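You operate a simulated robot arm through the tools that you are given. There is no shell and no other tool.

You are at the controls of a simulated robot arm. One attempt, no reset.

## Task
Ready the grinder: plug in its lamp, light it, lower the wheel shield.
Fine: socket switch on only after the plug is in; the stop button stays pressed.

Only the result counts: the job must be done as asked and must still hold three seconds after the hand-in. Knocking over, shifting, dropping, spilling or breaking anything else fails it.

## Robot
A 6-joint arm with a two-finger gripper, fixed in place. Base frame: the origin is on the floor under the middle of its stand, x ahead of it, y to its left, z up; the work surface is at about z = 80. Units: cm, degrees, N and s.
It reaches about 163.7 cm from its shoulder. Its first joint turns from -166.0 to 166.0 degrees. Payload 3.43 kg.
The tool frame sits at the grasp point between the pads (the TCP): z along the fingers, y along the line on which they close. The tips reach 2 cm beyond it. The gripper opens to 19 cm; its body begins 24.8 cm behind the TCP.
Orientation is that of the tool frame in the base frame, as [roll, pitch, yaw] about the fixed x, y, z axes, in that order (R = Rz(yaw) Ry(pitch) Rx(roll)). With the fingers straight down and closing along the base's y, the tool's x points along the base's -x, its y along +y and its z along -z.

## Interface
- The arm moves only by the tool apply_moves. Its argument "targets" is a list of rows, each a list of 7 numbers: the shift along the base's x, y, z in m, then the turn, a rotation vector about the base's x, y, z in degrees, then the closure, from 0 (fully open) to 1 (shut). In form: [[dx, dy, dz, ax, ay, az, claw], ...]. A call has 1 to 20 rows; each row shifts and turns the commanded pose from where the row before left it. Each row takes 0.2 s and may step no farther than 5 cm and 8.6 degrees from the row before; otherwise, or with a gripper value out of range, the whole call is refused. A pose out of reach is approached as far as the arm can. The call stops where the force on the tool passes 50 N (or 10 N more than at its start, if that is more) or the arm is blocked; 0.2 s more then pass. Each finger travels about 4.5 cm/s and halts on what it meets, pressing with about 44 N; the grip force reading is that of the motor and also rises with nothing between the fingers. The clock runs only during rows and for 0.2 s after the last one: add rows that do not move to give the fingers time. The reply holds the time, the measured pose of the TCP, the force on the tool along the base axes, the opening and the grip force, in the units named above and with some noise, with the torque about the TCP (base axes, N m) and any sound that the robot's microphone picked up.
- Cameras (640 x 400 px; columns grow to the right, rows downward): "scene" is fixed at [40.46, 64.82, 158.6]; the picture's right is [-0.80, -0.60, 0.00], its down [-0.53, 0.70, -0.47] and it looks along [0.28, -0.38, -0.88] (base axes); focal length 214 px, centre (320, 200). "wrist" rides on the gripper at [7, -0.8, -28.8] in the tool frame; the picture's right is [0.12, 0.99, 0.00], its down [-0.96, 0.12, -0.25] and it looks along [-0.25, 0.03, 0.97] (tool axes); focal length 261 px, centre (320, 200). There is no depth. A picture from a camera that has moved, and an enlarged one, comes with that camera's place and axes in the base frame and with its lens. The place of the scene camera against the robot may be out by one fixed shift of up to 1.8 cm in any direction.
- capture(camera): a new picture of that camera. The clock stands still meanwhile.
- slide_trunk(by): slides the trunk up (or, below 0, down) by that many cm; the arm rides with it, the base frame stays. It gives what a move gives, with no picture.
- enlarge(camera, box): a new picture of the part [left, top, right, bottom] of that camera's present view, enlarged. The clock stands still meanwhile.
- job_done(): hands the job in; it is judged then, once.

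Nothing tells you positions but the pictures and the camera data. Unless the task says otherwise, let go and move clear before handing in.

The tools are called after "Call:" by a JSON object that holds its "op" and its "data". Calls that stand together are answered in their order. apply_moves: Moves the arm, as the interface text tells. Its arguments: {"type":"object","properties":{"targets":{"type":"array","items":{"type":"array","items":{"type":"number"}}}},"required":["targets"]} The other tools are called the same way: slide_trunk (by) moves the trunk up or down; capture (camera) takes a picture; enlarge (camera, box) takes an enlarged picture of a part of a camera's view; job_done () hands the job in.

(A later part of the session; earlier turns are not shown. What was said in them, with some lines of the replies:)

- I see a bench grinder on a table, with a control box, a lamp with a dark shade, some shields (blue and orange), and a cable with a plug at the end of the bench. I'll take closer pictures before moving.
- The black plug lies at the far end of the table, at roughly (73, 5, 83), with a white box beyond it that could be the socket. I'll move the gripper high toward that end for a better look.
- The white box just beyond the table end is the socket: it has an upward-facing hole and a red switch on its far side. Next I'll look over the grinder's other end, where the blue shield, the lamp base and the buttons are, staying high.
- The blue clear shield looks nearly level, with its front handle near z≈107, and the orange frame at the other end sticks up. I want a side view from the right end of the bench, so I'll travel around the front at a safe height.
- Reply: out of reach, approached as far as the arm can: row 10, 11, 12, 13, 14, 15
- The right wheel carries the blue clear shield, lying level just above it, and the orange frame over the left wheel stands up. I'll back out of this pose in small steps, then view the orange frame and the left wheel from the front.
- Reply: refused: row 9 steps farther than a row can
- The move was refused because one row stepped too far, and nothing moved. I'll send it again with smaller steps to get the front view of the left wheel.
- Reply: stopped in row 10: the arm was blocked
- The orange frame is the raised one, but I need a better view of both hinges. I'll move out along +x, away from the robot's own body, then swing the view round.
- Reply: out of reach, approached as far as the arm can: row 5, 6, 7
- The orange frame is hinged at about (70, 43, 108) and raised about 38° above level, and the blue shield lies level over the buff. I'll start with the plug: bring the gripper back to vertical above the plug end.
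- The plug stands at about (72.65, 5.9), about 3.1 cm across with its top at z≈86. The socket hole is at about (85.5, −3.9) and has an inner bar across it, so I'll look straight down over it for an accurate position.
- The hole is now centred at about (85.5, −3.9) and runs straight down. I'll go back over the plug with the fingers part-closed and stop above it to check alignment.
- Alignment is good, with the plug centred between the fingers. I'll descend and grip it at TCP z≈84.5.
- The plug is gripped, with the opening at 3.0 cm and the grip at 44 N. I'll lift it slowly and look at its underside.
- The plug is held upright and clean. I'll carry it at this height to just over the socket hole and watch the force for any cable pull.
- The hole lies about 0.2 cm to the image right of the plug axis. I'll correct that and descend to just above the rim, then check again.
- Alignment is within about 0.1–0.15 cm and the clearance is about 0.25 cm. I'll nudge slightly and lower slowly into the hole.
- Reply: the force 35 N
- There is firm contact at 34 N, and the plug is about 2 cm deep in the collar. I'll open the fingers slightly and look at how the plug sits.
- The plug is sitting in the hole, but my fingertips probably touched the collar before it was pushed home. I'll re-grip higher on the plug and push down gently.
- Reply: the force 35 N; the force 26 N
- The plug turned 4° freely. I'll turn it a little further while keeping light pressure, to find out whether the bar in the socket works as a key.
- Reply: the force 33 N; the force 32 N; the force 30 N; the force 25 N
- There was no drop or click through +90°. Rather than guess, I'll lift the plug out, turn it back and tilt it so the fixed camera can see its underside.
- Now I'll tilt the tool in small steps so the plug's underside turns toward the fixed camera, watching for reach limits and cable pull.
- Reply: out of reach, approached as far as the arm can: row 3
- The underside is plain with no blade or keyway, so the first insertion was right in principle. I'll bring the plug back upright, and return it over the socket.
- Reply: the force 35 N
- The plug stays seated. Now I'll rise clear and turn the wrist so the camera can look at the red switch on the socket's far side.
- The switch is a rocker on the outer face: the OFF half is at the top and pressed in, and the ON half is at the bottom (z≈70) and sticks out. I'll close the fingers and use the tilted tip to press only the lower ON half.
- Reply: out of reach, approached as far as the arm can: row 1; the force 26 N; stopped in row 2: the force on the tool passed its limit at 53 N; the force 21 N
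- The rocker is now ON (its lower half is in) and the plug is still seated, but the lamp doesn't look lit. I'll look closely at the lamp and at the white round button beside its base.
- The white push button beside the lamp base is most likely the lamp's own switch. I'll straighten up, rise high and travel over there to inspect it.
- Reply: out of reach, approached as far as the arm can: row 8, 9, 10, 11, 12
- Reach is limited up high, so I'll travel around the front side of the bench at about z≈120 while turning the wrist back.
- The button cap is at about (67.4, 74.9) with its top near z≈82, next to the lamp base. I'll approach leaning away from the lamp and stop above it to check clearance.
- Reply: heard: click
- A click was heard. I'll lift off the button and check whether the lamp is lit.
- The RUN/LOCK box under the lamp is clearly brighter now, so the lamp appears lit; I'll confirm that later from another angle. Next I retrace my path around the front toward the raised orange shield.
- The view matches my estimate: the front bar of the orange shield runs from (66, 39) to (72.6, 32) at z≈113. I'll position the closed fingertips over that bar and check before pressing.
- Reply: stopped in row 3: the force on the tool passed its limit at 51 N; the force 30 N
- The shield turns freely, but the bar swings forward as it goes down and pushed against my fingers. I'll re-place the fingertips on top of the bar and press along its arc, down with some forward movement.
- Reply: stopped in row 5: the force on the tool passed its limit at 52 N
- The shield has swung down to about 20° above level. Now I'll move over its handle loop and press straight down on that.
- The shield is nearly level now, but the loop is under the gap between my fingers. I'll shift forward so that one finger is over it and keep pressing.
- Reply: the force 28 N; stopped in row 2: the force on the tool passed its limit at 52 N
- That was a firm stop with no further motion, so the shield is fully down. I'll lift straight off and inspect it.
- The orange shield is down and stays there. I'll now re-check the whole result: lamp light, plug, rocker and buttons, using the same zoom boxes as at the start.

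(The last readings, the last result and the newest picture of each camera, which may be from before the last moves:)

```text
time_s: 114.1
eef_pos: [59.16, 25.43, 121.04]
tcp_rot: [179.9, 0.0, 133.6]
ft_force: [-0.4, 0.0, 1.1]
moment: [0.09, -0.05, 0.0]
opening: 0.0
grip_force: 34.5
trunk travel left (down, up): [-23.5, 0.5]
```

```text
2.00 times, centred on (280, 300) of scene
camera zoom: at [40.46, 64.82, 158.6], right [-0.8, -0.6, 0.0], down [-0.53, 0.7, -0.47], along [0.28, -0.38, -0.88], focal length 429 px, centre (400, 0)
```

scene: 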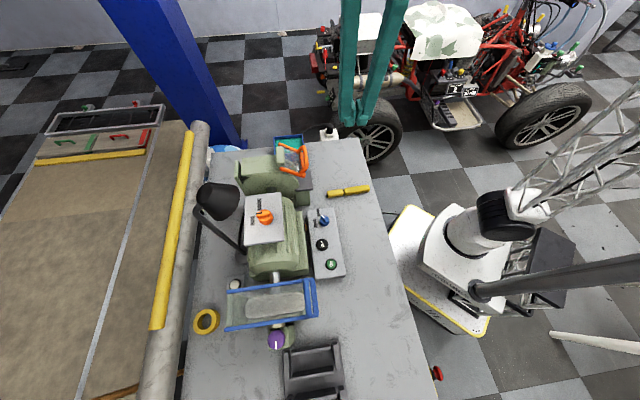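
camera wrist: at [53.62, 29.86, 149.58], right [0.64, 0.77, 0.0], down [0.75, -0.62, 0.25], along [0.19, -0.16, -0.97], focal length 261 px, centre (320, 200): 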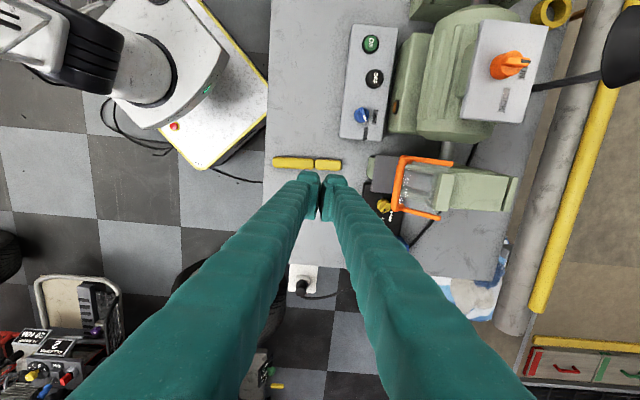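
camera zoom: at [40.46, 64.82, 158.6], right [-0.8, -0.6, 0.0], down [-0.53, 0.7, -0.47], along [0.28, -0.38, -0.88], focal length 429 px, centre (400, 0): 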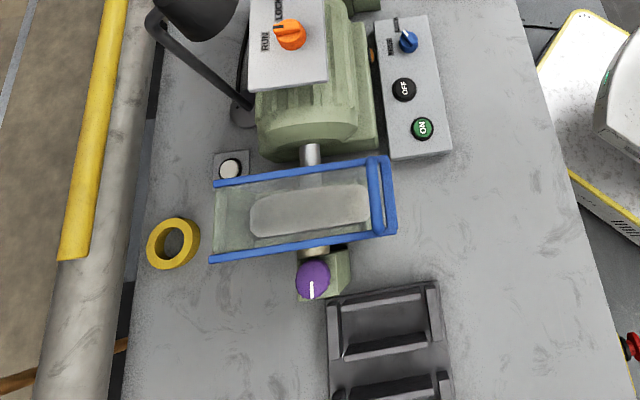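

Call:
{"op": "enlarge", "data": {"camera": "wrist", "box": [440, 0, 640, 130]}}

Call:
{"op": "enlarge", "data": {"camera": "wrist", "box": [270, 240, 350, 310]}}

```text
3.08 times, centred on (540, 65) of wrist
camera zoom: at [53.62, 29.86, 149.58], right [0.64, 0.77, 0.0], down [0.75, -0.62, 0.25], along [0.19, -0.16, -0.97], focal length 802 px, centre (-357, 615)
```

zoom: 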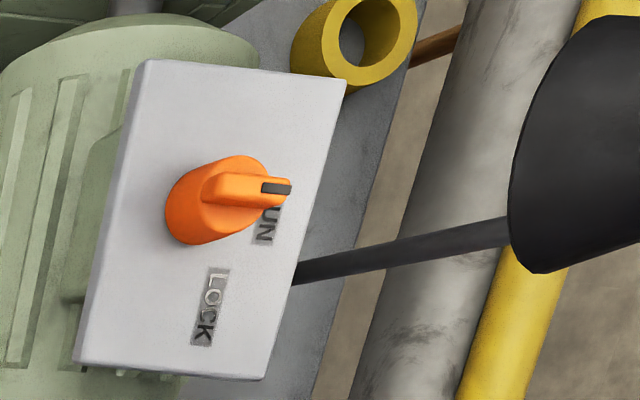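

```text
5.71 times, centred on (310, 275) of wrist
camera zoom: at [53.62, 29.86, 149.58], right [0.64, 0.77, 0.0], down [0.75, -0.62, 0.25], along [0.19, -0.16, -0.97], focal length 1489 px, centre (377, -229)
```

zoom: 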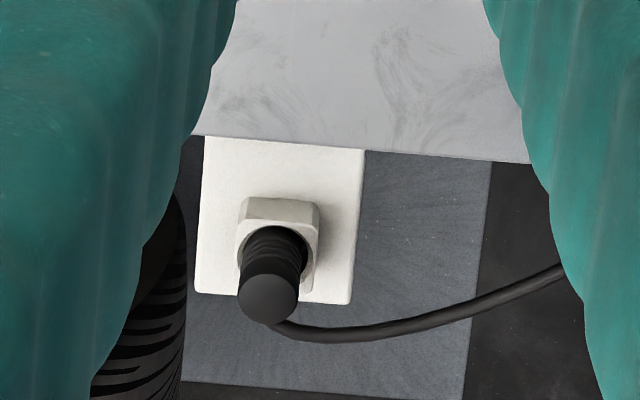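

Everything looks in place. As a last check on the lamp, I'll return to the starting pose and compare the same zoomed view with the first picture.

Call:
{"op": "apply_moves", "data": {"targets": [[0.006, 0.0014, 0.01, 0, 0, 7.73, 0.8], [0.01, 0.002, 0.01, 0, 0, 7.73, 0.5], [0.01, 0.003, 0.01, 0, 0, 7.73, 0.2], [0.01, 0.003, 0.01, 0, 0, 7.73, 0], [0.01, 0.003, 0.01, 0, 0, 7.73, 0], [0.013, 0.0, 0.0036, 0, 0, 7.73, 0], [0, 0, 0, 0, 0, 0, 0], [0, 0, 0, 0, 0, 0, 0], [0, 0, 0, 0, 0, 0, 0], [0, 0, 0, 0, 0, 0, 0], [0, 0, 0, 0, 0, 0, 0], [0, 0, 0, 0, 0, 0, 0]]}}

Call:
{"op": "capture", "data": {"camera": "wrist"}}

Call:
{"op": "enlarge", "data": {"camera": "wrist", "box": [340, 50, 640, 260]}}

```text
time_s: 116.7
eef_pos: [64.79, 26.67, 126.25]
tcp_rot: [180.0, 0.1, -179.9]
ft_force: [-0.3, 0.1, -0.2]
moment: [0.04, 0.01, -0.03]
opening: 18.99
grip_force: 0.1
trunk travel left (down, up): [-23.5, 0.5]
```

```text
taken
camera wrist: at [57.73, 25.73, 154.94], right [-0.12, 0.99, 0.0], down [0.96, 0.12, 0.25], along [0.25, 0.03, -0.97], focal length 261 px, centre (320, 200)
```

wrist: 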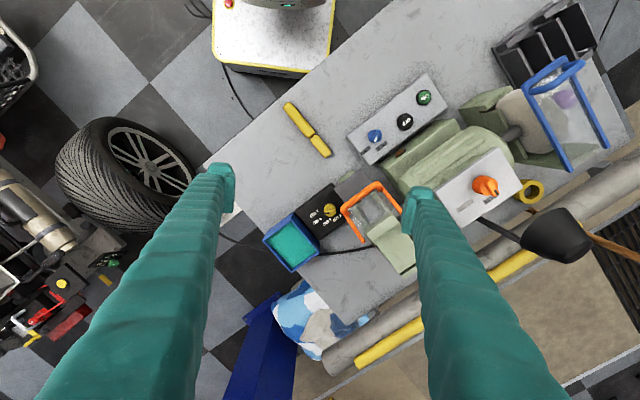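

```text
1.90 times, centred on (490, 155) of wrist
camera zoom: at [57.73, 25.73, 154.94], right [-0.12, 0.99, 0.0], down [0.96, 0.12, 0.25], along [0.25, 0.03, -0.97], focal length 496 px, centre (-4, 286)
```

zoom: 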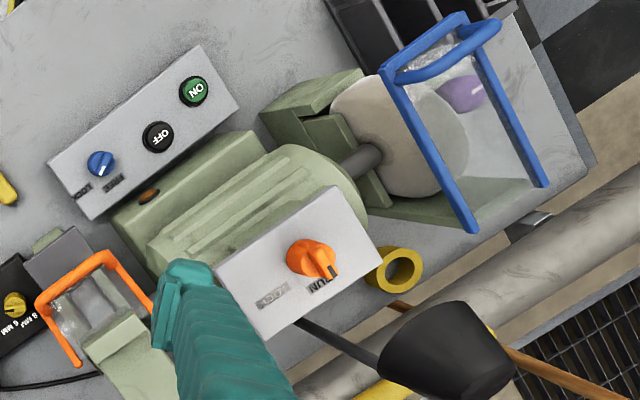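

The motor and label box are clearly brighter than in the first picture, so the lamp is lit. The plug is seated, the socket rocker was switched on only after that, and the orange wheel shield is down. The ON and OFF buttons and the knobs look as they did, and the hand is empty and clear. Handing in.

Call:
{"op": "job_done", "data": {}}

```text
The job is handed in.
```

I handed the job in: the lamp is plugged in and lit, and the grinding wheel's shield is down. The hand-in reply didn't say whether the job passed.

- **Plug:** it sits on the floor of the socket hole, about 2 cm deep. No click was heard when it went in. It had turned freely in the hole under light pressure. I took it out once to check its underside, which was plain, and then put it back.
- **Socket switch:** I switched the rocker to ON only after the plug was in, and saw afterwards that it had flipped.
- **Lamp:** it also has a white push button beside its base. I pressed that and heard a click. The motor and the box above it are now clearly brighter than in the first picture, but I never saw the bulb itself.
- **Shield:** I pushed the orange shield on the left (stone) wheel down to a firm stop, and it stayed there. I took this as "the wheel shield" because it was the raised one; the blue shield over the right-hand wheel already lay flat.
- **Stop button:** I never touched OFF, and it looks unchanged, as do ON and the two labelled knobs (RUN/LOCK and FREE/LOCK).

The hand is empty and clear of the bench. The trunk is 6 cm higher than at the start.
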